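You operate a simulated robot arm through the tools that you are given. There is no shell and no other tool. Be economical: measure what you need, move in short steps, check, and stop when the job is done.

You run a simulated two-armed robot. Do the job below in one go: nothing can be reset, and whatever is moved stays where it is left.

## Task
On the work table, fold the blue cloth in half.

Only the result counts: the job must be done as asked and must still hold three seconds after the hand-in. Knocking over, shifting, dropping, spilling or breaking anything else fails it. Flat cloth is picked up by pressing the open fingertips on it (5 to 10 N) and closing them slowly along it; thin cloth reads only 2 to 8 mm in the jaws.

## Robot
Two 7-joint arms with four-finger grippers on one trunk, on a base that drives. Base frame: it is fixed to the floor where the robot stands at the start and does not move with it; the origin is under the middle of the robot, x ahead of it, y to its left, z up; the surface under the hand at the start is at about z = 900. Lengths are in mm, angles in rad, forces in N, time in s.
The left shoulder is at the start at [40, 181, 1130], the right one opposite. With the tool pointing down near the work surface each hand reaches from about 320 to 840 mm from the robot's upright axis, wherever it stands, measured 20 degrees to its own side. Places, roughly: work table [1400, -300, 900]. Payload 3.67 kg a hand.
Tool frame (each hand has its own): the origin (TCP) lies between the finger pads and is the grasp point; the fingertips stand 28 mm ahead of it; z points along the fingers, y is the line along which they close. Largest opening 112 mm; the body of the gripper starts 73 mm behind the TCP.
Orientation is that of the tool frame in the base frame, as a unit quaternion [x, y, z, w]. With the fingers straight down and closing along the base's y, the tool's x points along the base's -x, its y along +y and its z along -z.

## Interface
- The arms move only by the tool step_arm. It takes "left_plan", "right_plan" or both (then of equal length, played together; a hand with none holds still); each is a list that holds one entry, the list of rows, each a list of 6 numbers: the shift along the base's x, y, z in m, then the turn, a rotation vector about the base's x, y, z in rad. In form: [[[tx, ty, tz, rx, ry, rz], ...]]. A call has 1 to 12 rows; each row shifts and turns the commanded pose from where the row before left it. "left_fingers" and "right_fingers" are, for a hand that has rows, the finger opening in m, from 0 to 0.112, set as the call begins (left out, the last holds). Rows are played at 5 a second. More than 50 mm and 0.15 rad between two rows, or a gripper value outside its range, and nothing of the call is played. Where a pose cannot be reached the arm comes as near as it can. A force on the tool above 40 N (or 10 N above the force at the start of the call, whichever is more), or a blocked arm, ends the call early, and 0.2 s more pass. Each finger halts on what it meets, pressing with about 37 N; the grip force reading is that of the motor and also rises with nothing between the fingers. The clock runs only during rows and for 0.2 s after the last one: add rows that do not move to give the fingers time. It gives the time, the measured TCP pose, the force on the tool (base axes), the opening and the grip force at its end, in the units of the frame above (readings bear some noise), with the torque about the TCP (base axes, N m) and any sound that the robot's microphone picked up.
- Cameras (640 x 400 px; columns grow to the right, rows downward): "scene" is now at [103.6, 12.4, 1346.1]; the picture's right is [0.17, -0.99, 0.00], its down [-0.69, -0.12, -0.72] and it looks along [0.71, 0.12, -0.70] (base axes); focal length 253 px, centre (320, 200). "left" rides on the left gripper at [60, 18, -104] in its tool frame; the picture's right is [-0.29, 0.96, 0.00], its down [-0.80, -0.24, -0.55] and it looks along [-0.53, -0.16, 0.83] (tool axes); focal length 234 px, centre (320, 200). "right" rides on the right gripper at [60, -18, -104] in its tool frame; the picture's right is [0.29, 0.96, 0.00], its down [-0.80, 0.24, -0.55] and it looks along [-0.53, 0.16, 0.83] (tool axes); focal length 234 px, centre (320, 200). There is no depth. A picture from a camera that has moved, and an enlarged one, comes with that camera's place and axes in the base frame and with its lens.
- grab_frame(camera): a new picture of that camera. The clock stands still meanwhile.
- move_column(by): slides the trunk up (or, below 0, down) by that many mm; the arms and the scene camera ride with it, the base frame stays. It gives what a move gives, with no picture.
- roll_base(legs): drives the robot by 1 to 6 legs, each [ahead, left, turn to the left] in mm, mm and rad, along the robot's own axes; the way and the turn of a leg run together, so that a leg with both is an arc; at most 1500 mm and 3.142 rad a leg. The arms and the cameras ride along, it lands a little off, and it stops where it bumps. It gives what a move gives.
- pan_tilt(pan, tilt): turns the head with the scene camera to pan (to the left, within 1.501 rad either way) and tilt (down, from -0.506 to 1.204), counted from straight ahead of the robot. It gives what a move gives.
- inspect(camera, box): a new picture of the part [left, top, right, bottom] of that camera's present view, enlarged. The clock stands still meanwhile.
- hand_in(): hands the job in; it is judged then, once.

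Go step by step. Nothing tells you exact positions but the pictures and the camera data: compare them with the known pose of the tool, close in by small moves and look again before you grip or let go. The budget is 120 turns and 100 pictures, counting those below and the enlarged ones. Unless the task says otherwise, let go and move clear before handing in.

The tools are called after "Call:" by a JSON object that holds its "fn" and its "kwargs". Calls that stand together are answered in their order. step_arm: Moves the arms, as the interface text tells. Its arguments: {"type":"object","properties":{"left_plan":{"type":"array"},"left_fingers":{"type":"number"},"right_plan":{"type":"array"},"right_fingers":{"type":"number"}},"required":[]} The other tools are called the same way: move_column (by) slides the trunk up or down; roll_base (legs) drives the base; pan_tilt (pan, tilt) turns the head that bears the scene camera; grab_frame (camera) takes a picture; inspect (camera, box) takes an enlarged picture of a part of a camera's view; hand_in () hands the job in.

At the start:

```text
t: 0.0
left_position: [558.7, 229.4, 1047.6]
left_tool_rot: [0.0, 1.0, 0.0, 0.0]
left_contact_force: [0.2, 0.1, 0.5]
left_wrist_torque: [0.0, 0.01, 0.01]
left_gripper_width: 111.9
left_grip_force: 0.0
right_position: [468.8, -190.7, 1098.5]
right_tool_rot: [-0.001, 1.0, 0.001, 0.0]
right_contact_force: [0.2, 0.1, 0.1]
right_wrist_torque: [-0.02, 0.0, 0.0]
right_gripper_width: 112.1
right_grip_force: 0.1
trunk travel left (down, up): [-250.0, 264.0]
robot x, y, heading: [2.6, 1.0, -0.005]
head pan, tilt: [0.169, 0.77]
```

scene: 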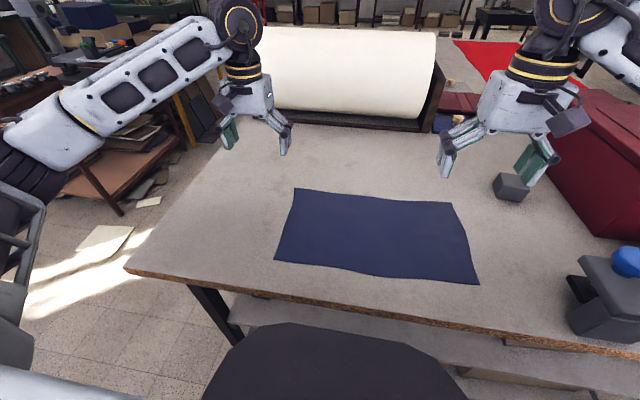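
right: 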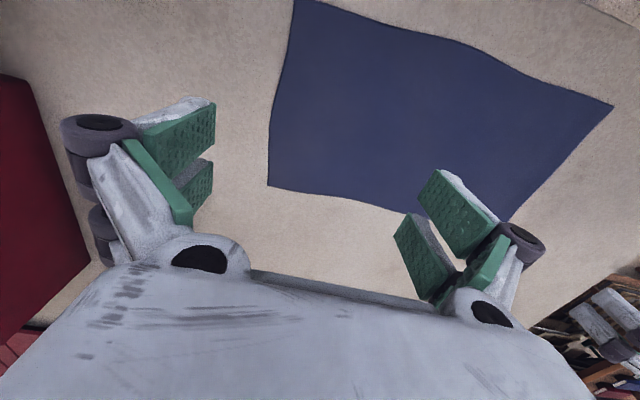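
left: 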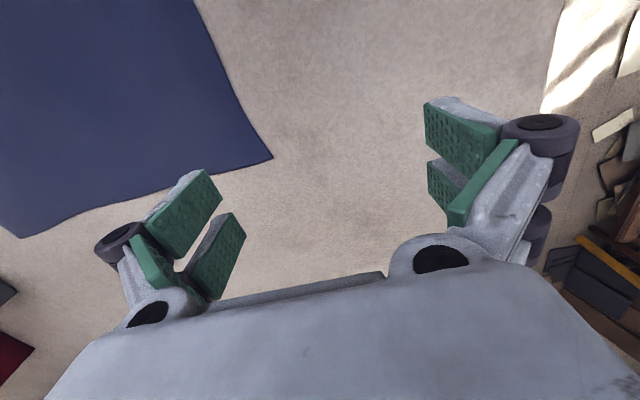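

The blue cloth lies on the table in front of me, at about (470, -50). The work table is listed near (1400, -300), though, so I'll look around before I decide which cloth is meant.

Call:
{"fn": "pan_tilt", "kwargs": {"pan": -0.2, "tilt": 0.3}}

Call:
{"fn": "grab_frame", "kwargs": {"camera": "scene"}}

```text
t: 0.9
left_position: [559.1, 228.9, 1047.4]
left_tool_rot: [0.0, 1.0, 0.0, 0.0]
left_contact_force: [0.1, 0.0, 0.5]
left_wrist_torque: [-0.02, -0.03, 0.03]
left_gripper_width: 111.9
left_grip_force: 0.1
right_position: [469.5, -190.1, 1098.2]
right_tool_rot: [0.0, 1.0, 0.0, 0.0]
right_contact_force: [0.4, 1.1, -0.6]
right_wrist_torque: [-0.01, 0.0, -0.01]
right_gripper_width: 112.1
right_grip_force: 0.0
trunk travel left (down, up): [-250.0, 264.0]
robot x, y, heading: [-3.7, -0.3, 0.001]
head pan, tilt: [-0.201, 0.3]
```

```text
96 pictures are left
camera scene: at [114.2, -19.9, 1387.9], right [-0.2, -0.98, 0.0], down [-0.29, 0.06, -0.95], along [0.94, -0.19, -0.3], focal length 253 px, centre (320, 200)
```

scene: 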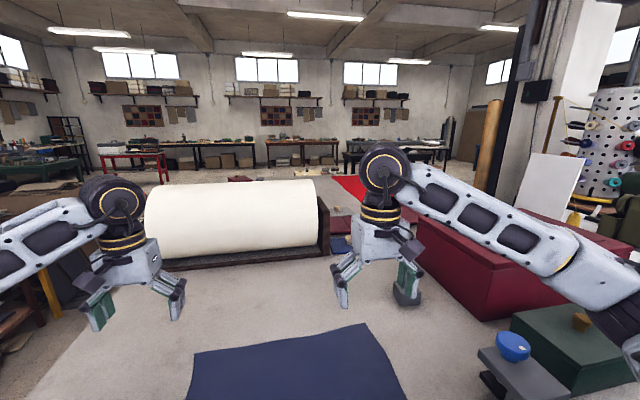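

The table seems to run on past the paper roll, and there are more cloths there. I'll zoom in on that area.

Call:
{"fn": "inspect", "kwargs": {"camera": "scene", "box": [300, 160, 460, 310]}}

Call:
{"fn": "inspect", "kwargs": {"camera": "scene", "box": [0, 120, 320, 320]}}

```text
2.67 times, centred on (380, 235) of scene
camera zoom: at [114.2, -19.9, 1387.9], right [-0.2, -0.98, 0.0], down [-0.29, 0.06, -0.95], along [0.94, -0.19, -0.3], focal length 676 px, centre (160, 107)
```

zoom: 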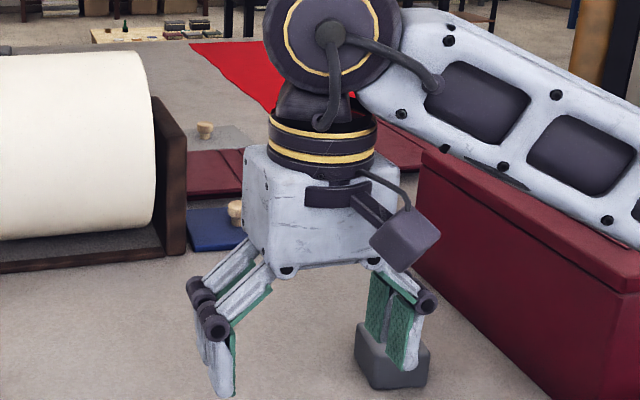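

```text
2.00 times, centred on (160, 220) of scene
camera zoom: at [114.2, -19.9, 1387.9], right [-0.2, -0.98, 0.0], down [-0.29, 0.06, -0.95], along [0.94, -0.19, -0.3], focal length 507 px, centre (640, 160)
```

zoom: 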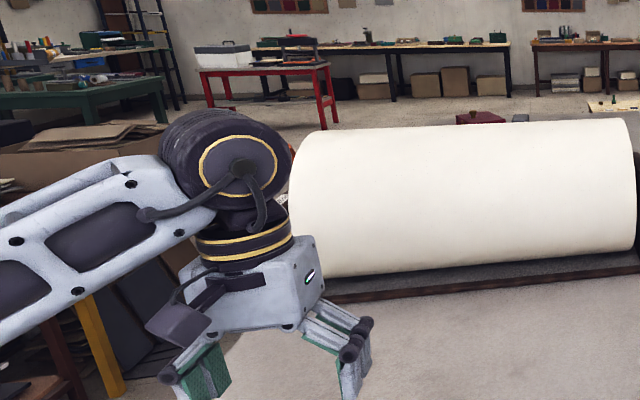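

This looks like one long table, with the roll hiding part of it. I'll raise the trunk and look over the roll for a second blue cloth.

Call:
{"fn": "move_column", "kwargs": {"by": 260}}

Call:
{"fn": "pan_tilt", "kwargs": {"pan": -0.1, "tilt": 0.45}}

Call:
{"fn": "grab_frame", "kwargs": {"camera": "scene"}}

```text
t: 3.6
left_position: [559.9, 230.0, 1306.3]
left_tool_rot: [-0.001, 1.0, 0.0, 0.001]
left_contact_force: [0.4, -0.7, 0.9]
left_wrist_torque: [-0.03, 0.01, -0.03]
left_gripper_width: 112.1
left_grip_force: 0.1
right_position: [469.3, -190.9, 1357.6]
right_tool_rot: [0.0, 1.0, 0.001, 0.0]
right_contact_force: [1.3, -0.3, -0.4]
right_wrist_torque: [0.0, 0.04, 0.0]
right_gripper_width: 112.1
right_grip_force: 0.1
trunk travel left (down, up): [-510.0, 4.0]
robot x, y, heading: [0.7, -2.9, -0.001]
head pan, tilt: [-0.201, 0.3]
```

```text
t: 4.3
left_position: [559.1, 230.0, 1306.9]
left_tool_rot: [0.0, 1.0, -0.001, 0.0]
left_contact_force: [-0.2, -0.1, 0.1]
left_wrist_torque: [-0.03, -0.01, -0.01]
left_gripper_width: 112.0
left_grip_force: 0.0
right_position: [469.9, -190.4, 1357.9]
right_tool_rot: [0.0, 1.0, 0.0, 0.0]
right_contact_force: [0.3, 0.6, 0.9]
right_wrist_torque: [-0.02, 0.03, 0.0]
right_gripper_width: 112.1
right_grip_force: 0.1
trunk travel left (down, up): [-510.0, 4.0]
robot x, y, heading: [-1.9, 0.3, -0.0]
head pan, tilt: [-0.099, 0.45]
```

```text
93 pictures are left
camera scene: at [114.3, -10.5, 1633.3], right [-0.1, -0.99, 0.0], down [-0.43, 0.04, -0.9], along [0.9, -0.09, -0.44], focal length 253 px, centre (320, 200)
```

scene: 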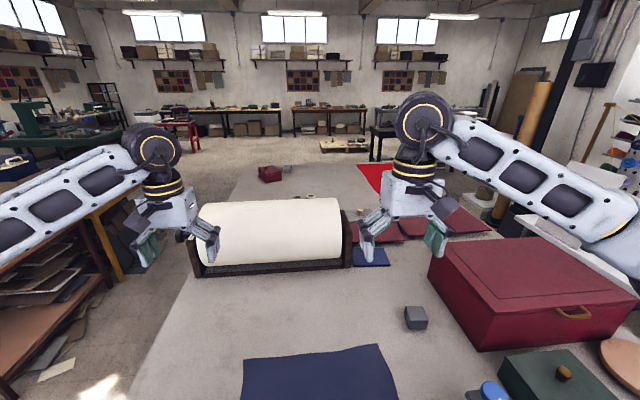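

Call:
{"fn": "inspect", "kwargs": {"camera": "scene", "box": [240, 155, 500, 275]}}

```text
2.46 times, centred on (370, 215) of scene
camera zoom: at [114.3, -10.5, 1633.3], right [-0.1, -0.99, 0.0], down [-0.43, 0.04, -0.9], along [0.9, -0.09, -0.44], focal length 624 px, centre (197, 163)
```

zoom: 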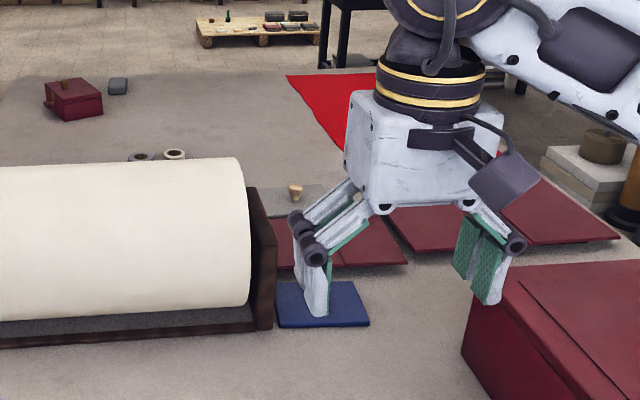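

The only real cloth in reach is the blue one in front of me, about 215 mm in x by 395 mm in y; the other blue thing is a small panel. I'll lower the trunk again and take a clean picture of it straight down.

Call:
{"fn": "move_column", "kwargs": {"by": -260}}

Call:
{"fn": "pan_tilt", "kwargs": {"pan": 0.0, "tilt": 0.9}}

Call:
{"fn": "grab_frame", "kwargs": {"camera": "scene"}}

```text
t: 7.0
left_position: [559.5, 229.3, 1048.0]
left_tool_rot: [0.0, 1.0, 0.0, 0.0]
left_contact_force: [-0.1, 0.0, 0.3]
left_wrist_torque: [-0.01, -0.02, -0.01]
left_gripper_width: 112.0
left_grip_force: 0.1
right_position: [469.3, -191.3, 1099.3]
right_tool_rot: [0.0, 1.0, 0.001, 0.0]
right_contact_force: [0.2, -0.1, 0.0]
right_wrist_torque: [0.01, -0.02, 0.0]
right_gripper_width: 112.2
right_grip_force: 0.0
trunk travel left (down, up): [-250.0, 264.0]
robot x, y, heading: [0.1, 0.3, -0.004]
head pan, tilt: [-0.099, 0.45]
```

```text
t: 7.8
left_position: [558.9, 230.1, 1046.8]
left_tool_rot: [0.0, 1.0, 0.0, 0.001]
left_contact_force: [0.5, -0.8, -0.8]
left_wrist_torque: [0.01, -0.04, -0.01]
left_gripper_width: 112.0
left_grip_force: 0.0
right_position: [470.5, -190.4, 1099.1]
right_tool_rot: [0.0, 1.0, 0.0, -0.001]
right_contact_force: [0.2, 0.0, 0.1]
right_wrist_torque: [0.0, -0.03, 0.01]
right_gripper_width: 111.7
right_grip_force: 0.0
trunk travel left (down, up): [-250.0, 264.0]
robot x, y, heading: [-1.1, -0.3, 0.0]
head pan, tilt: [0.0, 0.901]
```

```text
91 pictures are left
camera scene: at [98.3, -1.4, 1335.8], right [0.0, -1.0, 0.0], down [-0.78, 0.0, -0.62], along [0.62, 0.0, -0.78], focal length 253 px, centre (320, 200)
```

scene: 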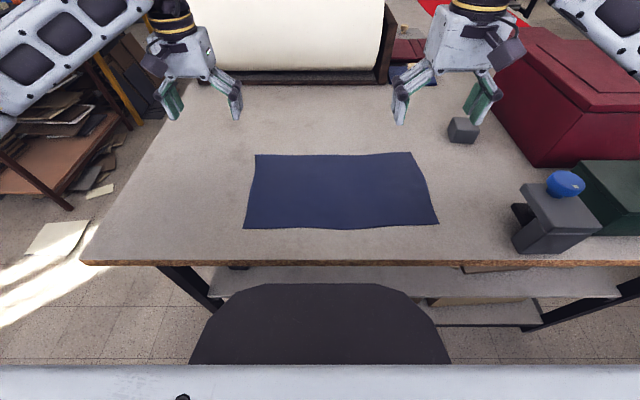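

From this picture the cloth corners are about far-left (596, 164), far-right (604, -238), near-right (384, -244) and near-left (372, 155). I plan to lift the near edge by both corners and lay it on the far edge, so I'll bring the hands above the near corners.

Call:
{"fn": "step_arm", "kwargs": {"left_plan": [[[-0.0352, -0.0198, -0.0174, 0, 0, 0], [-0.0352, -0.0198, -0.0174, 0, 0, 0], [-0.0352, -0.0198, -0.0174, 0, 0, 0], [-0.0352, -0.0198, -0.0174, 0, 0, 0], [-0.0352, -0.0198, -0.0174, 0, 0, 0], [0, 0, 0, 0, 0, 0]]], "right_plan": [[[-0.015, -0.0056, -0.0278, 0, 0, 0], [-0.015, -0.0056, -0.0278, 0, 0, 0], [-0.015, -0.0056, -0.0278, 0, 0, 0], [-0.015, -0.0056, -0.0278, 0, 0, 0], [-0.015, -0.0056, -0.0278, 0, 0, 0], [0, 0, 0, 0, 0, 0]]], "left_fingers": 0.03, "right_fingers": 0.03}}

Call:
{"fn": "grab_frame", "kwargs": {"camera": "left"}}

Call:
{"fn": "grab_frame", "kwargs": {"camera": "right"}}

Call:
{"fn": "grab_frame", "kwargs": {"camera": "scene"}}

```text
t: 9.2
left_position: [383.8, 134.1, 957.3]
left_tool_rot: [0.0, 1.0, 0.0, -0.001]
left_contact_force: [0.5, 0.2, 0.6]
left_wrist_torque: [0.01, 0.04, -0.01]
left_gripper_width: 30.2
left_grip_force: 0.1
right_position: [394.3, -216.7, 959.8]
right_tool_rot: [0.0, 1.0, -0.001, 0.0]
right_contact_force: [0.2, -0.5, 0.3]
right_wrist_torque: [0.0, 0.02, 0.02]
right_gripper_width: 30.1
right_grip_force: 0.1
trunk travel left (down, up): [-250.0, 264.0]
robot x, y, heading: [-0.6, 1.0, -0.001]
head pan, tilt: [0.0, 0.901]
```

```text
90 pictures are left
camera left: at [323.7, 152.7, 1060.0], right [0.29, 0.96, 0.0], down [0.8, -0.24, 0.55], along [0.53, -0.16, -0.83], focal length 234 px, centre (320, 200)
```

left: 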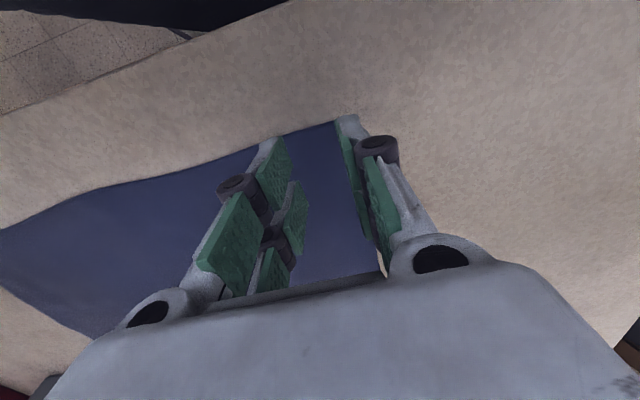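

```text
89 pictures are left
camera right: at [334.2, -233.5, 1062.3], right [-0.29, 0.96, 0.0], down [0.8, 0.24, 0.55], along [0.53, 0.16, -0.83], focal length 234 px, centre (320, 200)
```

right: 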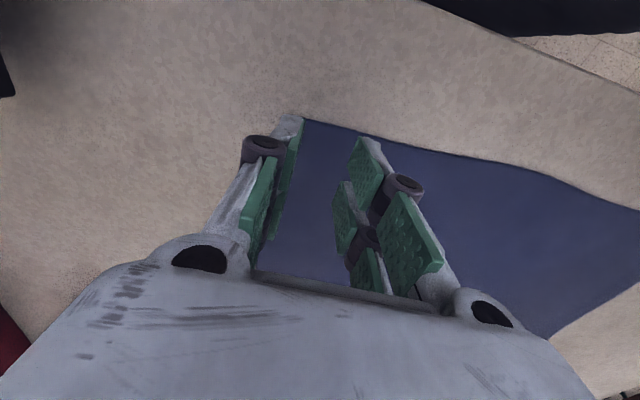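

```text
88 pictures are left
camera scene: at [98.8, -0.9, 1335.7], right [0.0, -1.0, 0.0], down [-0.78, 0.0, -0.62], along [0.62, 0.0, -0.78], focal length 253 px, centre (320, 200)
```

scene: 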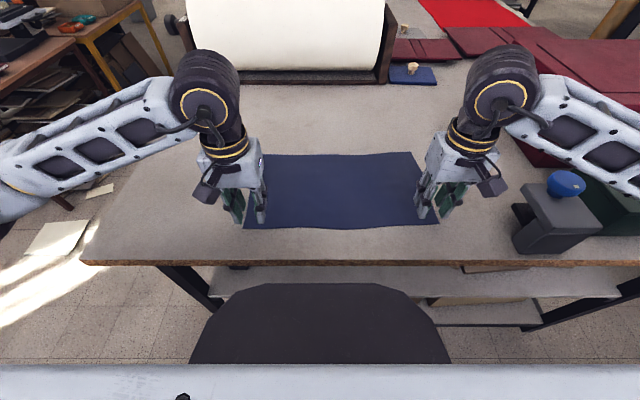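

The hand cameras put the near edge at x ≈ 365 on the left and 375 on the right. I'll shift both grips slightly towards the edge and inward, then lower to just above the cloth.

Call:
{"fn": "step_arm", "kwargs": {"left_plan": [[[-0.004, -0.008, 0, 0, 0, 0], [0, 0, -0.011, 0, 0, 0], [0, 0, -0.011, 0, 0, 0], [0, 0, -0.004, 0, 0, 0], [0, 0, 0, 0, 0, 0]]], "right_plan": [[[-0.006, 0.008, 0, 0, 0, 0], [0, 0, -0.012, 0, 0, 0], [0, 0, -0.012, 0, 0, 0], [0, 0, -0.005, 0, 0, 0], [0, 0, 0, 0, 0, 0]]]}}

Call:
{"fn": "grab_frame", "kwargs": {"camera": "left"}}

Call:
{"fn": "grab_frame", "kwargs": {"camera": "right"}}

```text
t: 10.4
left_position: [378.3, 121.8, 932.4]
left_tool_rot: [0.0, 1.0, 0.0, 0.0]
left_contact_force: [0.0, -0.3, -0.6]
left_wrist_torque: [-0.01, -0.01, 0.0]
left_gripper_width: 29.7
left_grip_force: 0.1
right_position: [387.8, -211.8, 931.5]
right_tool_rot: [0.0, 1.0, 0.0, 0.0]
right_contact_force: [0.3, 0.0, 0.5]
right_wrist_torque: [0.04, 0.0, 0.0]
right_gripper_width: 30.1
right_grip_force: 0.0
trunk travel left (down, up): [-250.0, 264.0]
robot x, y, heading: [0.9, 0.5, 0.004]
head pan, tilt: [0.0, 0.901]
```

```text
87 pictures are left
camera left: at [318.5, 142.1, 1036.3], right [0.29, 0.96, 0.0], down [0.8, -0.24, 0.55], along [0.53, -0.16, -0.83], focal length 234 px, centre (320, 200)
```

left: 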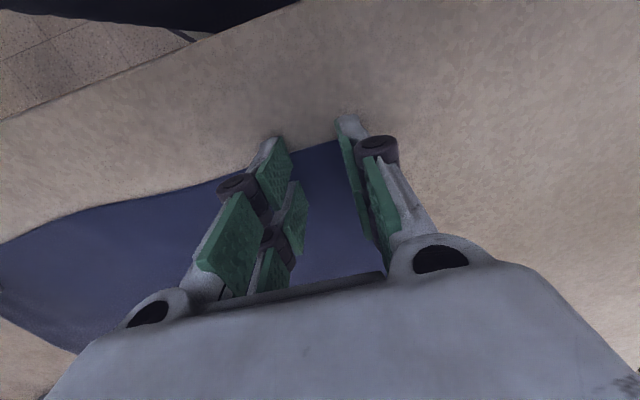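

```text
86 pictures are left
camera right: at [327.6, -228.1, 1035.0], right [-0.29, 0.96, 0.0], down [0.8, 0.24, 0.55], along [0.53, 0.16, -0.83], focal length 234 px, centre (320, 200)
```

right: 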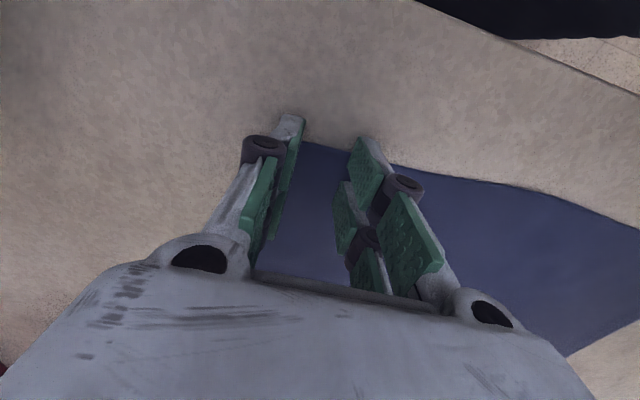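

Next to the fingertips in the picture, the cloth edge sits slightly inside the finger width. I'll move 6 mm further onto the cloth and press down gently.

Call:
{"fn": "step_arm", "kwargs": {"left_plan": [[[0.006, 0, 0, 0, 0, 0], [0, 0, -0.002, 0, 0, 0], [0, 0, -0.002, 0, 0, 0], [0, 0, 0, 0, 0, 0]]], "right_plan": [[[0.006, 0, 0, 0, 0, 0], [0, 0, -0.002, 0, 0, 0], [0, 0, -0.002, 0, 0, 0], [0, 0, 0, 0, 0, 0]]]}}

```text
t: 11.4
left_position: [384.0, 122.9, 930.5]
left_tool_rot: [0.0, 1.0, -0.002, 0.0]
left_contact_force: [0.4, 0.1, -0.1]
left_wrist_torque: [-0.01, 0.0, -0.02]
left_gripper_width: 30.0
left_grip_force: 0.0
right_position: [393.9, -210.5, 928.0]
right_tool_rot: [0.0, 1.0, 0.0, 0.004]
right_contact_force: [4.4, 0.4, 37.5]
right_wrist_torque: [0.04, 0.14, -0.06]
right_gripper_width: 30.4
right_grip_force: 4.5
trunk travel left (down, up): [-250.0, 264.0]
robot x, y, heading: [-0.9, -1.1, -0.003]
head pan, tilt: [0.0, 0.901]
```

The right hand is in contact and pressing too hard, at 37 N, while the left isn't touching yet. I'll ease the right up and bring the left down.

Call:
{"fn": "step_arm", "kwargs": {"left_plan": [[[0, 0, -0.001, 0, 0, 0], [0, 0, 0, 0, 0, 0]]], "right_plan": [[[0, 0, 0.0015, 0, 0, 0], [0, 0, 0, 0, 0, 0]]]}}

```text
t: 12.1
left_position: [383.5, 121.8, 930.5]
left_tool_rot: [0.0, 1.0, 0.0, -0.001]
left_contact_force: [-0.9, 1.2, -0.3]
left_wrist_torque: [0.01, 0.01, 0.06]
left_gripper_width: 30.1
left_grip_force: 0.1
right_position: [394.6, -210.1, 928.2]
right_tool_rot: [0.0, 1.0, 0.0, 0.002]
right_contact_force: [7.8, 1.4, 34.0]
right_wrist_torque: [0.03, -0.07, -0.04]
right_gripper_width: 30.0
right_grip_force: 0.4
trunk travel left (down, up): [-250.0, 264.0]
robot x, y, heading: [-2.4, 4.4, 0.001]
head pan, tilt: [0.0, 0.901]
```

Call:
{"fn": "step_arm", "kwargs": {"left_plan": [[[0, 0, -0.001, 0, 0, 0], [0, 0, 0, 0, 0, 0]]], "right_plan": [[[0, 0, 0.0012, 0, 0, 0], [0, 0, 0, 0, 0, 0]]]}}

```text
t: 12.7
left_position: [383.0, 123.2, 927.9]
left_tool_rot: [0.0, 1.0, -0.001, 0.001]
left_contact_force: [-1.2, 0.3, 6.7]
left_wrist_torque: [0.03, 0.01, -0.01]
left_gripper_width: 30.2
left_grip_force: 0.0
right_position: [393.8, -210.4, 929.6]
right_tool_rot: [0.0, 1.0, -0.001, -0.001]
right_contact_force: [3.2, 3.8, 16.8]
right_wrist_torque: [0.12, -0.06, -0.04]
right_gripper_width: 30.2
right_grip_force: 0.6
trunk travel left (down, up): [-250.0, 264.0]
robot x, y, heading: [1.1, 0.5, -0.0]
head pan, tilt: [0.0, 0.901]
```

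The left is at 6.7 N, which is good. I'll ease the right a little more and start closing in small steps.

Call:
{"fn": "step_arm", "kwargs": {"right_plan": [[[0, 0, 0.0006, 0, 0, 0], [0, 0, 0, 0, 0, 0]]]}}

Call:
{"fn": "step_arm", "kwargs": {"left_plan": [[[0, 0, 0, 0, 0, 0]]], "right_plan": [[[0, 0, 0, 0, 0, 0]]], "left_fingers": 0.025, "right_fingers": 0.025}}

```text
t: 13.2
left_position: [385.1, 121.8, 928.2]
left_tool_rot: [0.001, 1.0, 0.0, 0.001]
left_contact_force: [-2.1, 1.7, 9.7]
left_wrist_torque: [0.15, 0.01, 0.01]
left_gripper_width: 29.9
left_grip_force: 0.0
right_position: [394.2, -210.1, 928.2]
right_tool_rot: [0.0, 1.0, -0.001, 0.0]
right_contact_force: [0.2, 0.6, 1.7]
right_wrist_torque: [-0.02, -0.03, -0.03]
right_gripper_width: 30.0
right_grip_force: 0.1
trunk travel left (down, up): [-250.0, 264.0]
robot x, y, heading: [4.4, -3.2, -0.001]
head pan, tilt: [0.0, 0.901]
```

```text
t: 13.7
left_position: [384.3, 121.2, 927.8]
left_tool_rot: [0.0, 1.0, 0.0, 0.0]
left_contact_force: [0.2, -1.0, 8.3]
left_wrist_torque: [0.0, -0.01, 0.0]
left_gripper_width: 23.8
left_grip_force: 0.2
right_position: [395.1, -210.6, 927.9]
right_tool_rot: [0.0, 1.0, 0.0, 0.0]
right_contact_force: [0.3, 1.1, 0.3]
right_wrist_torque: [-0.02, 0.03, 0.0]
right_gripper_width: 24.6
right_grip_force: 0.1
trunk travel left (down, up): [-250.0, 264.0]
robot x, y, heading: [3.1, -0.5, -0.0]
head pan, tilt: [0.0, 0.901]
```

The right has lost its press, so I'll lower it 0.4 mm before closing further.

Call:
{"fn": "step_arm", "kwargs": {"right_plan": [[[0, 0, -0.0004, 0, 0, 0], [0, 0, 0, 0, 0, 0]]]}}

Call:
{"fn": "step_arm", "kwargs": {"left_plan": [[[0, 0, 0, 0, 0, 0]]], "left_fingers": 0.019}}

```text
t: 14.2
left_position: [385.1, 120.3, 929.0]
left_tool_rot: [0.0, 1.0, 0.0, 0.0]
left_contact_force: [-0.2, -1.0, 9.2]
left_wrist_torque: [0.01, 0.02, 0.02]
left_gripper_width: 23.9
left_grip_force: 0.1
right_position: [395.1, -210.2, 929.7]
right_tool_rot: [0.0, 1.0, 0.0, 0.001]
right_contact_force: [-0.1, 0.0, -0.1]
right_wrist_torque: [0.04, 0.01, 0.0]
right_gripper_width: 24.9
right_grip_force: 0.0
trunk travel left (down, up): [-250.0, 264.0]
robot x, y, heading: [0.5, 1.4, 0.001]
head pan, tilt: [0.0, 0.901]
```

```text
t: 14.7
left_position: [384.2, 122.1, 929.9]
left_tool_rot: [0.0, 1.0, 0.0, 0.0]
left_contact_force: [-0.1, -0.6, 7.5]
left_wrist_torque: [0.04, -0.05, -0.03]
left_gripper_width: 17.6
left_grip_force: 0.1
right_position: [395.2, -210.1, 929.6]
right_tool_rot: [-0.001, 1.0, 0.001, 0.0]
right_contact_force: [-0.2, 0.3, 0.4]
right_wrist_torque: [0.01, 0.0, 0.0]
right_gripper_width: 24.8
right_grip_force: 0.1
trunk travel left (down, up): [-250.0, 264.0]
robot x, y, heading: [-2.0, -1.5, -0.003]
head pan, tilt: [0.0, 0.901]
```

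Call:
{"fn": "step_arm", "kwargs": {"right_plan": [[[0, 0, -0.0007, 0, 0, 0], [0, 0, 0, 0, 0, 0]]]}}

Call:
{"fn": "step_arm", "kwargs": {"left_plan": [[[0, 0, 0, 0, 0, 0]]], "left_fingers": 0.013}}

Call:
{"fn": "grab_frame", "kwargs": {"camera": "left"}}

```text
t: 15.2
left_position: [384.6, 120.7, 929.1]
left_tool_rot: [0.0, 1.0, 0.0, 0.001]
left_contact_force: [0.7, -0.5, 7.4]
left_wrist_torque: [0.04, 0.0, -0.01]
left_gripper_width: 17.7
left_grip_force: 0.1
right_position: [394.2, -210.2, 930.2]
right_tool_rot: [0.0, 1.0, 0.0, 0.0]
right_contact_force: [0.2, -0.6, 1.0]
right_wrist_torque: [-0.03, 0.03, 0.01]
right_gripper_width: 24.8
right_grip_force: 0.1
trunk travel left (down, up): [-250.0, 264.0]
robot x, y, heading: [-0.3, 1.4, -0.001]
head pan, tilt: [0.0, 0.901]
```

```text
t: 15.7
left_position: [385.2, 121.7, 928.3]
left_tool_rot: [-0.001, 1.0, 0.0, 0.0]
left_contact_force: [-0.2, -0.6, 3.5]
left_wrist_torque: [-0.01, -0.01, 0.01]
left_gripper_width: 12.3
left_grip_force: 0.1
right_position: [395.3, -211.1, 929.4]
right_tool_rot: [0.0, 1.0, 0.0, 0.0]
right_contact_force: [-0.1, -0.3, 0.9]
right_wrist_torque: [-0.03, 0.02, 0.0]
right_gripper_width: 25.1
right_grip_force: 0.0
trunk travel left (down, up): [-250.0, 264.0]
robot x, y, heading: [-2.2, 2.2, 0.002]
head pan, tilt: [0.0, 0.901]
```

```text
85 pictures are left
camera left: at [324.6, 140.7, 1031.9], right [0.29, 0.96, 0.0], down [0.8, -0.24, 0.55], along [0.53, -0.16, -0.83], focal length 234 px, centre (320, 200)
```

left: 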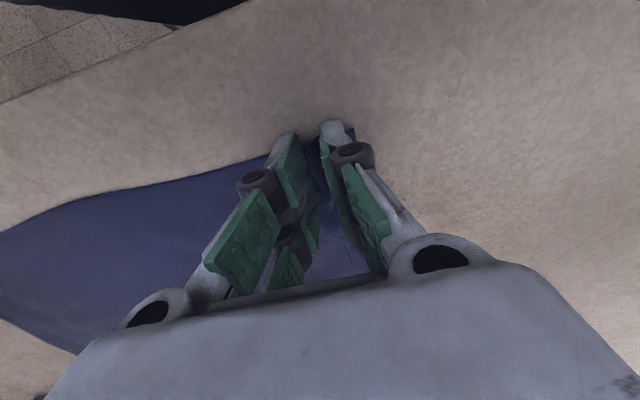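

The left is gathering a ridge between the pads. I'll keep closing it with a touch more press, and lower the right further.

Call:
{"fn": "step_arm", "kwargs": {"left_plan": [[[0, 0, -0.0004, 0, 0, 0], [0, 0, 0, 0, 0, 0]]], "right_plan": [[[0, 0, -0.0006, 0, 0, 0], [0, 0, 0, 0, 0, 0]]], "left_fingers": 0.008}}

Call:
{"fn": "step_arm", "kwargs": {"left_plan": [[[0, 0, 0, 0, 0, 0], [0, 0, 0, 0, 0, 0]]], "right_plan": [[[0, 0, -0.0004, 0, 0, 0], [0, 0, 0, 0, 0, 0]]], "left_fingers": 0.004}}

```text
t: 16.2
left_position: [384.7, 122.0, 928.6]
left_tool_rot: [0.0, 1.0, -0.001, 0.0]
left_contact_force: [0.7, -0.8, 2.4]
left_wrist_torque: [0.02, 0.01, 0.04]
left_gripper_width: 8.0
left_grip_force: 0.1
right_position: [395.1, -209.3, 929.0]
right_tool_rot: [0.0, 1.0, 0.001, -0.001]
right_contact_force: [0.0, -1.2, 4.1]
right_wrist_torque: [-0.07, 0.02, -0.01]
right_gripper_width: 25.1
right_grip_force: 0.1
trunk travel left (down, up): [-250.0, 264.0]
robot x, y, heading: [0.3, 3.1, -0.003]
head pan, tilt: [0.0, 0.901]
```

```text
t: 16.9
left_position: [385.0, 120.8, 929.0]
left_tool_rot: [0.0, 1.0, 0.0, 0.0]
left_contact_force: [0.8, -3.2, 4.6]
left_wrist_torque: [-0.06, -0.07, -0.05]
left_gripper_width: 4.9
left_grip_force: 6.0
right_position: [395.0, -209.9, 929.9]
right_tool_rot: [0.001, 1.0, 0.0, 0.0]
right_contact_force: [-0.5, -0.2, 8.0]
right_wrist_torque: [-0.05, 0.01, 0.0]
right_gripper_width: 24.9
right_grip_force: 0.1
trunk travel left (down, up): [-250.0, 264.0]
robot x, y, heading: [-1.1, 1.1, -0.004]
head pan, tilt: [0.0, 0.901]
```

The left jaws halted at 4.9 mm on cloth. The right is at 8 N, so I'll close it step by step the same way.

Call:
{"fn": "step_arm", "kwargs": {"left_plan": [[[0, 0, 0, 0, 0, 0]]], "right_plan": [[[0, 0, 0, 0, 0, 0]]], "left_fingers": 0.0, "right_fingers": 0.02}}

Call:
{"fn": "step_arm", "kwargs": {"right_plan": [[[0, 0, 0, 0, 0, 0]]], "right_fingers": 0.015}}

Call:
{"fn": "step_arm", "kwargs": {"right_plan": [[[0, 0, -0.0002, 0, 0, 0]]], "right_fingers": 0.01}}

Call:
{"fn": "step_arm", "kwargs": {"right_plan": [[[0, 0, -0.0002, 0, 0, 0]]], "right_fingers": 0.006}}

Call:
{"fn": "grab_frame", "kwargs": {"camera": "right"}}

Call:
{"fn": "grab_frame", "kwargs": {"camera": "left"}}

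```text
t: 17.2
left_position: [384.6, 121.0, 930.0]
left_tool_rot: [0.0, 1.0, -0.001, 0.002]
left_contact_force: [1.1, -3.3, 10.6]
left_wrist_torque: [-0.13, -0.22, -0.04]
left_gripper_width: 2.9
left_grip_force: 37.0
right_position: [393.6, -208.6, 928.2]
right_tool_rot: [0.001, 1.0, 0.001, 0.0]
right_contact_force: [0.5, 1.5, 4.4]
right_wrist_torque: [0.01, 0.04, -0.04]
right_gripper_width: 19.5
right_grip_force: 0.1
trunk travel left (down, up): [-250.0, 264.0]
robot x, y, heading: [2.0, -1.8, -0.001]
head pan, tilt: [0.0, 0.901]
```

```text
t: 17.6
left_position: [384.2, 121.2, 929.2]
left_tool_rot: [0.0, 1.0, -0.001, 0.0]
left_contact_force: [1.1, -3.4, 13.1]
left_wrist_torque: [-0.12, -0.23, -0.09]
left_gripper_width: 2.5
left_grip_force: 37.2
right_position: [394.7, -209.8, 927.7]
right_tool_rot: [0.0, 1.0, -0.001, 0.0]
right_contact_force: [-0.4, 0.4, 2.7]
right_wrist_torque: [0.0, -0.02, 0.02]
right_gripper_width: 14.0
right_grip_force: 0.0
trunk travel left (down, up): [-250.0, 264.0]
robot x, y, heading: [-2.1, -1.6, 0.003]
head pan, tilt: [0.0, 0.901]
```

```text
t: 18.1
left_position: [384.3, 120.9, 927.5]
left_tool_rot: [0.001, 1.0, 0.0, 0.001]
left_contact_force: [1.4, -2.1, 16.5]
left_wrist_torque: [-0.12, -0.27, -0.08]
left_gripper_width: 2.3
left_grip_force: 37.1
right_position: [394.4, -210.5, 929.5]
right_tool_rot: [0.001, 1.0, 0.0, 0.001]
right_contact_force: [0.4, 0.8, 1.5]
right_wrist_torque: [0.0, 0.03, -0.02]
right_gripper_width: 10.1
right_grip_force: 0.1
trunk travel left (down, up): [-250.0, 264.0]
robot x, y, heading: [-0.9, 3.3, -0.005]
head pan, tilt: [0.0, 0.901]
```

```text
t: 18.4
left_position: [384.1, 120.8, 928.5]
left_tool_rot: [0.0, 1.0, -0.001, 0.001]
left_contact_force: [3.2, -3.1, 15.9]
left_wrist_torque: [-0.13, -0.31, -0.01]
left_gripper_width: 2.4
left_grip_force: 37.2
right_position: [394.3, -211.0, 927.8]
right_tool_rot: [0.0, 1.0, 0.0, 0.001]
right_contact_force: [0.8, -0.2, 1.2]
right_wrist_torque: [-0.01, 0.03, -0.04]
right_gripper_width: 5.7
right_grip_force: 0.1
trunk travel left (down, up): [-250.0, 264.0]
robot x, y, heading: [-3.3, -0.3, -0.001]
head pan, tilt: [0.0, 0.901]
```

```text
84 pictures are left
camera right: at [334.1, -227.6, 1032.0], right [-0.29, 0.96, 0.0], down [0.8, 0.24, 0.55], along [0.53, 0.16, -0.83], focal length 234 px, centre (320, 200)
```

right: 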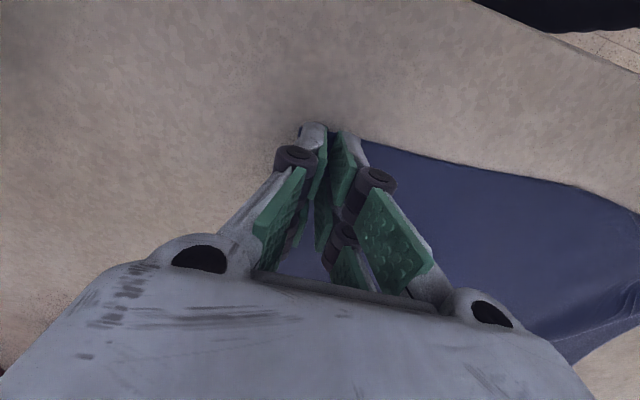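

```text
83 pictures are left
camera left: at [324.2, 139.9, 1032.2], right [0.29, 0.96, 0.0], down [0.8, -0.24, 0.56], along [0.53, -0.16, -0.83], focal length 234 px, centre (320, 200)
```

left: 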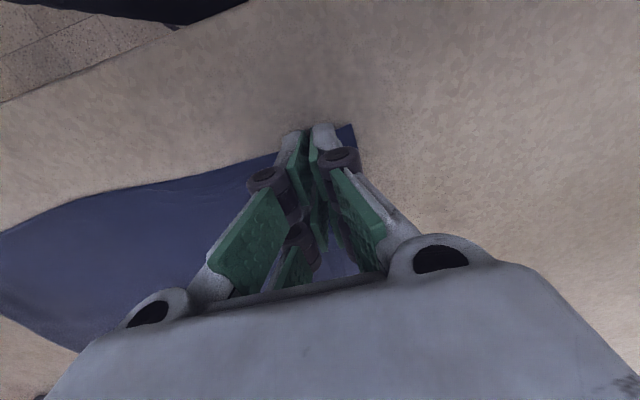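

Call:
{"fn": "step_arm", "kwargs": {"right_plan": [[[0, 0, -0.0002, 0, 0, 0], [0, 0, 0, 0, 0, 0], [0, 0, 0, 0, 0, 0]]], "right_fingers": 0.0}}

Call:
{"fn": "inspect", "kwargs": {"camera": "scene", "box": [220, 130, 460, 250]}}

```text
t: 19.2
left_position: [384.1, 120.3, 928.3]
left_tool_rot: [0.0, 1.0, 0.001, 0.0]
left_contact_force: [1.9, -2.8, 18.3]
left_wrist_torque: [-0.14, -0.34, -0.04]
left_gripper_width: 2.5
left_grip_force: 36.7
right_position: [395.1, -209.8, 926.4]
right_tool_rot: [0.0, 1.0, 0.0, 0.0]
right_contact_force: [0.1, 0.0, -0.3]
right_wrist_torque: [0.01, 0.01, 0.0]
right_gripper_width: 0.0
right_grip_force: 35.8
trunk travel left (down, up): [-250.0, 264.0]
robot x, y, heading: [-0.9, 0.3, 0.002]
head pan, tilt: [0.0, 0.901]
```

```text
2.67 times, centred on (340, 190) of scene
camera zoom: at [97.4, -2.1, 1335.8], right [0.0, -1.0, 0.0], down [-0.78, 0.0, -0.62], along [0.62, 0.0, -0.78], focal length 676 px, centre (267, 227)
```

zoom: 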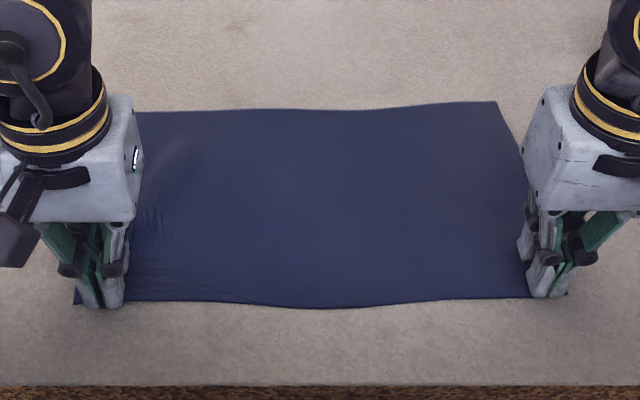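

The left holds cloth at 2.5 mm, but the right closed empty because its press faded as the jaws closed. I'll lift and reopen it, then press again.

Call:
{"fn": "step_arm", "kwargs": {"right_plan": [[[0, 0, 0.003, 0, 0, 0], [0, 0, 0.003, 0, 0, 0]]]}}

Call:
{"fn": "step_arm", "kwargs": {"right_plan": [[[0, 0, 0, 0, 0, 0], [0, 0, 0, 0, 0, 0], [0.001, 0, -0.003, 0, 0, 0], [0, 0, -0.0018, 0, 0, 0], [0, 0, 0, 0, 0, 0]]], "right_fingers": 0.03}}

Call:
{"fn": "grab_frame", "kwargs": {"camera": "right"}}

```text
t: 19.9
left_position: [384.7, 121.3, 928.6]
left_tool_rot: [0.0, 1.0, 0.0, 0.0]
left_contact_force: [2.8, -2.2, 18.5]
left_wrist_torque: [-0.13, -0.35, -0.03]
left_gripper_width: 2.4
left_grip_force: 37.6
right_position: [395.6, -210.5, 933.0]
right_tool_rot: [0.0, 1.0, 0.001, 0.0]
right_contact_force: [0.0, -0.1, 0.6]
right_wrist_torque: [0.02, 0.03, 0.01]
right_gripper_width: 0.1
right_grip_force: 35.6
trunk travel left (down, up): [-250.0, 264.0]
robot x, y, heading: [2.2, 1.7, 0.001]
head pan, tilt: [0.0, 0.901]
```

```text
t: 21.1
left_position: [384.1, 120.5, 928.3]
left_tool_rot: [0.0, 1.0, 0.0, -0.001]
left_contact_force: [3.1, -2.3, 19.1]
left_wrist_torque: [-0.13, -0.35, -0.06]
left_gripper_width: 2.3
left_grip_force: 36.7
right_position: [395.0, -210.8, 929.9]
right_tool_rot: [0.0, 1.0, 0.001, 0.0]
right_contact_force: [0.0, -0.7, 0.8]
right_wrist_torque: [0.03, 0.01, -0.02]
right_gripper_width: 30.0
right_grip_force: 0.1
trunk travel left (down, up): [-250.0, 264.0]
robot x, y, heading: [2.3, -0.7, 0.001]
head pan, tilt: [0.0, 0.901]
```

```text
81 pictures are left
camera right: at [334.7, -228.3, 1033.3], right [-0.29, 0.96, 0.0], down [0.8, 0.24, 0.55], along [0.53, 0.16, -0.83], focal length 234 px, centre (320, 200)
```

right: 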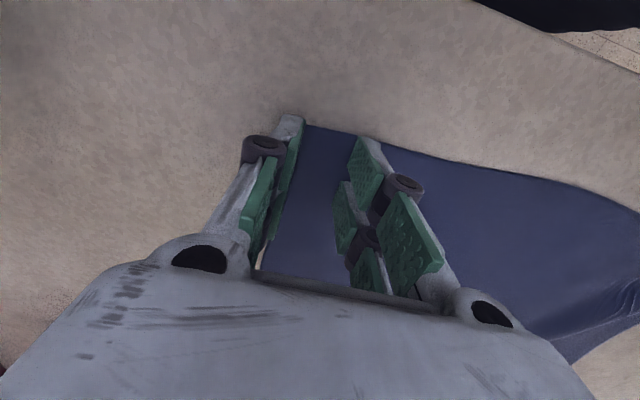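

The right outer finger is right at the cloth's side edge, which explains the miss. I'll lift, move 12 mm inward and press again.

Call:
{"fn": "step_arm", "kwargs": {"right_plan": [[[0, 0, 0.003, 0, 0, 0], [0, 0.012, 0, 0, 0, 0], [0, 0, -0.003, 0, 0, 0], [0, 0, -0.0005, 0, 0, 0], [0, 0, 0, 0, 0, 0]]]}}

Call:
{"fn": "step_arm", "kwargs": {"right_plan": [[[0, 0, -0.0006, 0, 0, 0], [0, 0, 0, 0, 0, 0]]]}}

```text
t: 22.2
left_position: [382.8, 122.8, 928.3]
left_tool_rot: [0.0, 1.0, 0.0, -0.001]
left_contact_force: [3.4, -2.3, 17.8]
left_wrist_torque: [-0.13, -0.34, -0.03]
left_gripper_width: 2.4
left_grip_force: 36.6
right_position: [394.7, -198.3, 929.1]
right_tool_rot: [-0.001, 1.0, 0.0, 0.002]
right_contact_force: [2.9, -0.3, 12.7]
right_wrist_torque: [-0.09, 0.02, 0.01]
right_gripper_width: 30.2
right_grip_force: 0.1
trunk travel left (down, up): [-250.0, 264.0]
robot x, y, heading: [-2.8, 0.1, 0.0]
head pan, tilt: [0.0, 0.901]
```

```text
t: 22.9
left_position: [384.8, 121.8, 929.1]
left_tool_rot: [0.001, 1.0, -0.001, 0.001]
left_contact_force: [2.2, -2.3, 16.9]
left_wrist_torque: [-0.14, -0.27, -0.01]
left_gripper_width: 2.0
left_grip_force: 36.6
right_position: [394.9, -198.8, 927.5]
right_tool_rot: [0.001, 1.0, 0.0, 0.002]
right_contact_force: [5.8, 0.3, 26.1]
right_wrist_torque: [-0.11, 0.03, 0.01]
right_gripper_width: 30.3
right_grip_force: 0.2
trunk travel left (down, up): [-250.0, 264.0]
robot x, y, heading: [-2.6, -2.2, 0.002]
head pan, tilt: [0.0, 0.901]
```

Call:
{"fn": "step_arm", "kwargs": {"right_plan": [[[0, 0, 0.0007, 0, 0, 0], [0, 0, 0, 0, 0, 0]]]}}

Call:
{"fn": "step_arm", "kwargs": {"right_plan": [[[0, 0, 0, 0, 0, 0]]], "right_fingers": 0.025}}

Call:
{"fn": "step_arm", "kwargs": {"right_plan": [[[0, 0, 0, 0, 0, 0]]], "right_fingers": 0.02}}

```text
t: 23.4
left_position: [383.7, 120.9, 928.5]
left_tool_rot: [0.0, 1.0, 0.0, 0.001]
left_contact_force: [3.2, -3.1, 17.6]
left_wrist_torque: [-0.16, -0.31, -0.05]
left_gripper_width: 2.5
left_grip_force: 37.0
right_position: [394.7, -198.0, 929.3]
right_tool_rot: [0.0, 1.0, 0.0, 0.002]
right_contact_force: [6.3, -0.5, 23.4]
right_wrist_torque: [-0.26, -0.03, 0.06]
right_gripper_width: 30.9
right_grip_force: 0.6
trunk travel left (down, up): [-250.0, 264.0]
robot x, y, heading: [-0.9, 1.4, 0.002]
head pan, tilt: [0.0, 0.901]
```

```text
t: 23.9
left_position: [384.0, 121.7, 929.6]
left_tool_rot: [0.0, 1.0, 0.0, 0.0]
left_contact_force: [3.2, -3.3, 15.5]
left_wrist_torque: [-0.16, -0.31, -0.04]
left_gripper_width: 2.6
left_grip_force: 36.8
right_position: [392.9, -198.6, 929.0]
right_tool_rot: [0.0, 1.0, 0.001, -0.001]
right_contact_force: [1.9, 0.5, 23.5]
right_wrist_torque: [-0.12, 0.08, 0.0]
right_gripper_width: 24.2
right_grip_force: 0.0
trunk travel left (down, up): [-250.0, 264.0]
robot x, y, heading: [0.3, 4.6, 0.002]
head pan, tilt: [0.0, 0.901]
```

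```text
t: 24.2
left_position: [384.0, 121.8, 928.9]
left_tool_rot: [0.0, 1.0, 0.0, 0.0]
left_contact_force: [4.2, -3.4, 15.5]
left_wrist_torque: [-0.17, -0.34, -0.02]
left_gripper_width: 2.5
left_grip_force: 36.5
right_position: [395.0, -197.5, 928.3]
right_tool_rot: [0.0, 1.0, 0.0, 0.0]
right_contact_force: [-0.6, 2.5, 19.8]
right_wrist_torque: [-0.02, 0.09, 0.02]
right_gripper_width: 19.2
right_grip_force: 0.1
trunk travel left (down, up): [-250.0, 264.0]
robot x, y, heading: [-1.0, 2.0, 0.0]
head pan, tilt: [0.0, 0.901]
```

Call:
{"fn": "step_arm", "kwargs": {"right_plan": [[[0, 0, 0.0004, 0, 0, 0]]], "right_fingers": 0.016}}

Call:
{"fn": "step_arm", "kwargs": {"right_plan": [[[0, 0, 0, 0, 0, 0]]], "right_fingers": 0.012}}

Call:
{"fn": "step_arm", "kwargs": {"right_plan": [[[0, 0, 0, 0, 0, 0]]], "right_fingers": 0.008}}

Call:
{"fn": "grab_frame", "kwargs": {"camera": "right"}}

```text
t: 24.6
left_position: [383.0, 122.2, 928.7]
left_tool_rot: [0.0, 1.0, -0.001, 0.001]
left_contact_force: [2.8, -3.4, 18.1]
left_wrist_torque: [-0.18, -0.34, -0.02]
left_gripper_width: 2.4
left_grip_force: 36.4
right_position: [393.8, -198.0, 929.4]
right_tool_rot: [0.0, 1.0, -0.001, -0.001]
right_contact_force: [-1.1, 2.4, 13.0]
right_wrist_torque: [0.07, 0.07, -0.01]
right_gripper_width: 14.8
right_grip_force: 0.0
trunk travel left (down, up): [-250.0, 264.0]
robot x, y, heading: [-1.4, 1.3, -0.001]
head pan, tilt: [0.0, 0.901]
```

```text
t: 25.1
left_position: [384.7, 120.9, 928.7]
left_tool_rot: [0.0, 1.0, 0.0, 0.0]
left_contact_force: [2.1, -2.2, 18.6]
left_wrist_torque: [-0.2, -0.3, -0.01]
left_gripper_width: 2.3
left_grip_force: 37.2
right_position: [394.0, -198.4, 928.7]
right_tool_rot: [0.001, 1.0, 0.0, -0.001]
right_contact_force: [-0.1, 1.6, 6.5]
right_wrist_torque: [0.05, 0.05, -0.01]
right_gripper_width: 12.4
right_grip_force: 0.4
trunk travel left (down, up): [-250.0, 264.0]
robot x, y, heading: [-2.1, 1.8, -0.001]
head pan, tilt: [0.0, 0.901]
```

```text
t: 25.4
left_position: [383.4, 121.5, 929.0]
left_tool_rot: [0.0, 1.0, 0.0, 0.001]
left_contact_force: [2.6, -1.5, 18.5]
left_wrist_torque: [-0.12, -0.3, 0.03]
left_gripper_width: 2.5
left_grip_force: 36.6
right_position: [394.3, -199.1, 928.3]
right_tool_rot: [-0.001, 1.0, 0.0, 0.0]
right_contact_force: [-0.1, 0.3, 1.6]
right_wrist_torque: [0.01, -0.06, 0.02]
right_gripper_width: 8.2
right_grip_force: 0.3
trunk travel left (down, up): [-250.0, 264.0]
robot x, y, heading: [0.7, -4.3, -0.002]
head pan, tilt: [0.0, 0.901]
```

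```text
80 pictures are left
camera right: at [334.5, -215.7, 1032.4], right [-0.29, 0.96, 0.0], down [0.8, 0.24, 0.55], along [0.53, 0.16, -0.83], focal length 234 px, centre (320, 200)
```

right: 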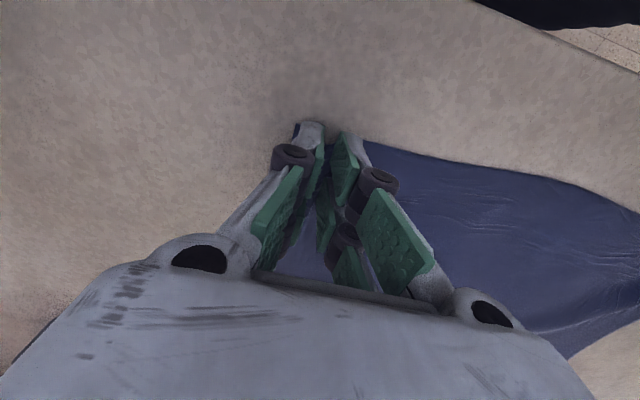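

The corner now shows outside the jaws, so a ridge is gathered. I'll finish closing.

Call:
{"fn": "step_arm", "kwargs": {"right_plan": [[[0, 0, -0.0005, 0, 0, 0]]], "right_fingers": 0.004}}

Call:
{"fn": "step_arm", "kwargs": {"right_plan": [[[0, 0, 0, 0, 0, 0], [0, 0, 0, 0, 0, 0]]], "right_fingers": 0.0}}

```text
t: 25.9
left_position: [384.0, 120.1, 928.6]
left_tool_rot: [0.0, 1.0, 0.0, -0.001]
left_contact_force: [3.1, -1.7, 18.6]
left_wrist_torque: [-0.13, -0.33, 0.01]
left_gripper_width: 2.7
left_grip_force: 36.7
right_position: [394.6, -197.6, 928.3]
right_tool_rot: [0.0, 1.0, 0.0, 0.0]
right_contact_force: [0.2, 2.1, 1.6]
right_wrist_torque: [0.02, -0.07, 0.01]
right_gripper_width: 5.0
right_grip_force: 0.8
trunk travel left (down, up): [-250.0, 264.0]
robot x, y, heading: [-1.3, 2.8, 0.002]
head pan, tilt: [0.0, 0.901]
```

```text
t: 26.4
left_position: [384.0, 121.4, 928.6]
left_tool_rot: [0.0, 1.0, 0.0, 0.001]
left_contact_force: [2.6, -3.0, 17.2]
left_wrist_torque: [-0.12, -0.31, -0.02]
left_gripper_width: 2.4
left_grip_force: 36.5
right_position: [395.4, -198.4, 928.3]
right_tool_rot: [-0.001, 1.0, 0.0, 0.0]
right_contact_force: [0.9, 3.4, 3.4]
right_wrist_torque: [0.1, -0.07, 0.07]
right_gripper_width: 2.1
right_grip_force: 37.9
trunk travel left (down, up): [-250.0, 264.0]
robot x, y, heading: [-0.8, -0.6, -0.004]
head pan, tilt: [0.0, 0.901]
```

Both jaws hold cloth (2.4 and 2.1 mm). I'll lift along an arc about the fold line at x ≈ 485, tilting the hands so that the edge turns over, and check halfway.

Call:
{"fn": "step_arm", "kwargs": {"left_plan": [[[0.0074, 0, 0.0371, 0, 0.1, 0], [0.0105, 0, 0.0158, 0, 0.14, 0], [0.0105, 0, 0.0157, 0, 0.14, 0], [0.0158, 0.001, 0.0105, 0, 0.14, 0], [0.0157, 0.001, 0.0105, 0, 0.14, 0], [0, 0, 0, 0, 0, 0]]], "right_plan": [[[0.0074, 0, 0.0371, 0, 0.1, 0], [0.0105, 0, 0.0158, 0, 0.14, 0], [0.0105, 0, 0.0157, 0, 0.14, 0], [0.0158, 0.001, 0.0105, 0, 0.14, 0], [0.0157, 0.001, 0.0105, 0, 0.14, 0], [0, 0, 0, 0, 0, 0]]]}}

Call:
{"fn": "grab_frame", "kwargs": {"camera": "scene"}}

Call:
{"fn": "grab_frame", "kwargs": {"camera": "left"}}

```text
t: 27.9
left_position: [443.6, 122.2, 1018.1]
left_tool_rot: [0.0, 0.946, 0.0, -0.325]
left_contact_force: [0.1, -1.1, 0.1]
left_wrist_torque: [0.0, -0.06, -0.05]
left_gripper_width: 1.4
left_grip_force: 34.7
right_position: [456.7, -195.7, 1018.9]
right_tool_rot: [0.0, 0.946, 0.001, -0.325]
right_contact_force: [-1.6, 1.2, -0.4]
right_wrist_torque: [0.08, 0.01, -0.04]
right_gripper_width: 2.1
right_grip_force: 36.7
trunk travel left (down, up): [-250.0, 264.0]
robot x, y, heading: [1.2, 2.3, 0.002]
head pan, tilt: [0.0, 0.901]
```

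```text
79 pictures are left
camera scene: at [97.4, -1.7, 1335.8], right [0.0, -1.0, 0.0], down [-0.78, 0.0, -0.62], along [0.62, 0.0, -0.78], focal length 253 px, centre (320, 200)
```

scene: 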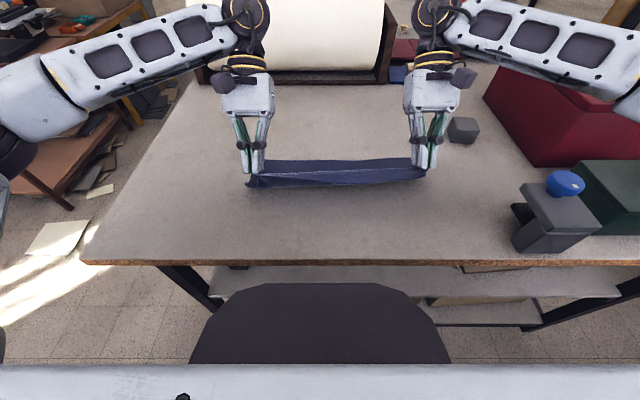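

```text
78 pictures are left
camera left: at [460.8, 141.5, 1136.4], right [0.23, 0.96, -0.18], down [0.97, -0.24, -0.05], along [-0.09, -0.16, -0.98], focal length 234 px, centre (320, 200)
```

left: 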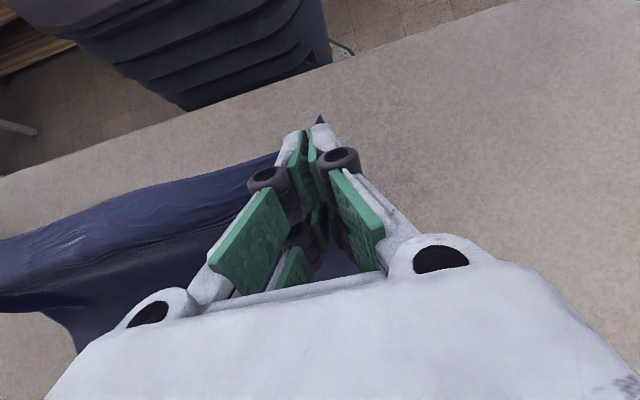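

Call:
{"fn": "inspect", "kwargs": {"camera": "scene", "box": [230, 100, 450, 210]}}

```text
2.91 times, centred on (340, 155) of scene
camera zoom: at [97.4, -1.7, 1335.8], right [0.0, -1.0, 0.0], down [-0.78, 0.0, -0.62], along [0.62, 0.0, -0.78], focal length 737 px, centre (262, 331)
```

zoom: 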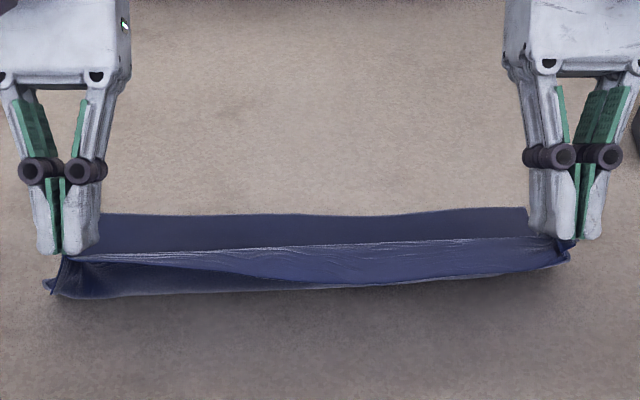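

The cloth is coming up cleanly, though the far edge may have crept about 15 mm toward me. I'll carry on over the top.

Call:
{"fn": "step_arm", "kwargs": {"left_plan": [[[0.02, 0.001, 0.004, 0, 0.14, 0], [0.02, 0.001, 0, 0, 0.14, 0], [0.025, 0.001, -0.008, 0, 0.14, 0], [0.025, 0.001, -0.012, 0, 0.12, 0], [0, 0, 0, 0, 0, 0]]], "right_plan": [[[0.02, 0.001, 0.004, 0, 0.14, 0], [0.02, 0.001, 0, 0, 0.14, 0], [0.025, 0.001, -0.008, 0, 0.14, 0], [0.025, 0.001, -0.012, 0, 0.12, 0], [0, 0, 0, 0, 0, 0]]]}}

Call:
{"fn": "inspect", "kwargs": {"camera": "scene", "box": [220, 60, 460, 210]}}

Call:
{"fn": "grab_frame", "kwargs": {"camera": "left"}}

```text
t: 29.1
left_position: [453.7, 156.7, 953.9]
left_tool_rot: [0.0, 0.826, 0.0, -0.564]
left_contact_force: [-1.0, -5.3, 1.3]
left_wrist_torque: [-0.08, -0.08, 0.02]
left_gripper_width: 2.6
left_grip_force: 38.3
left hand out of reach, approached as far as the arm can: row 3, 4
right_position: [476.9, -163.5, 1008.1]
right_tool_rot: [-0.02, 0.863, 0.012, -0.504]
right_contact_force: [0.0, 4.6, 0.3]
right_wrist_torque: [0.14, -0.05, -0.09]
right_gripper_width: 2.5
right_grip_force: 41.2
right hand out of reach, approached as far as the arm can: row 3, 4
trunk travel left (down, up): [-250.0, 264.0]
robot x, y, heading: [2.2, -0.7, 0.0]
head pan, tilt: [0.0, 0.901]
```

```text
2.67 times, centred on (340, 135) of scene
camera zoom: at [94.6, -2.8, 1336.1], right [0.0, -1.0, 0.0], down [-0.78, 0.0, -0.62], along [0.62, 0.0, -0.78], focal length 676 px, centre (267, 373)
```

zoom: 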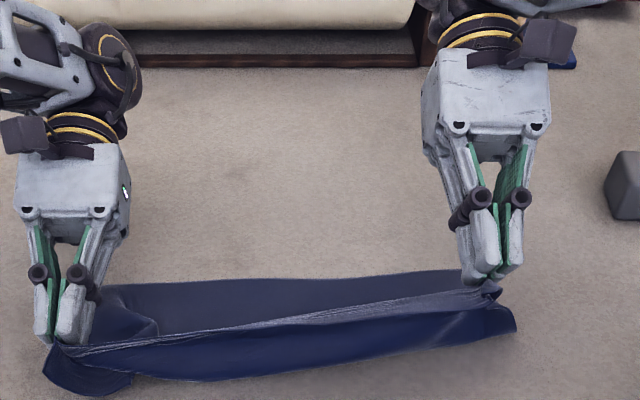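

```text
75 pictures are left
camera left: at [529.2, 175.5, 1046.3], right [0.1, 0.96, -0.27], down [0.81, -0.24, -0.54], along [-0.58, -0.16, -0.8], focal length 234 px, centre (320, 200)
```

left: 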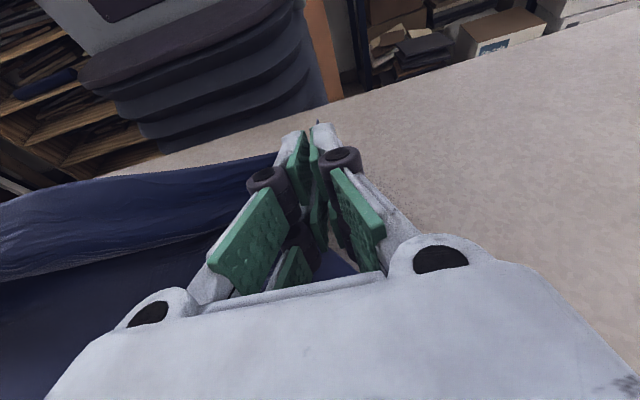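

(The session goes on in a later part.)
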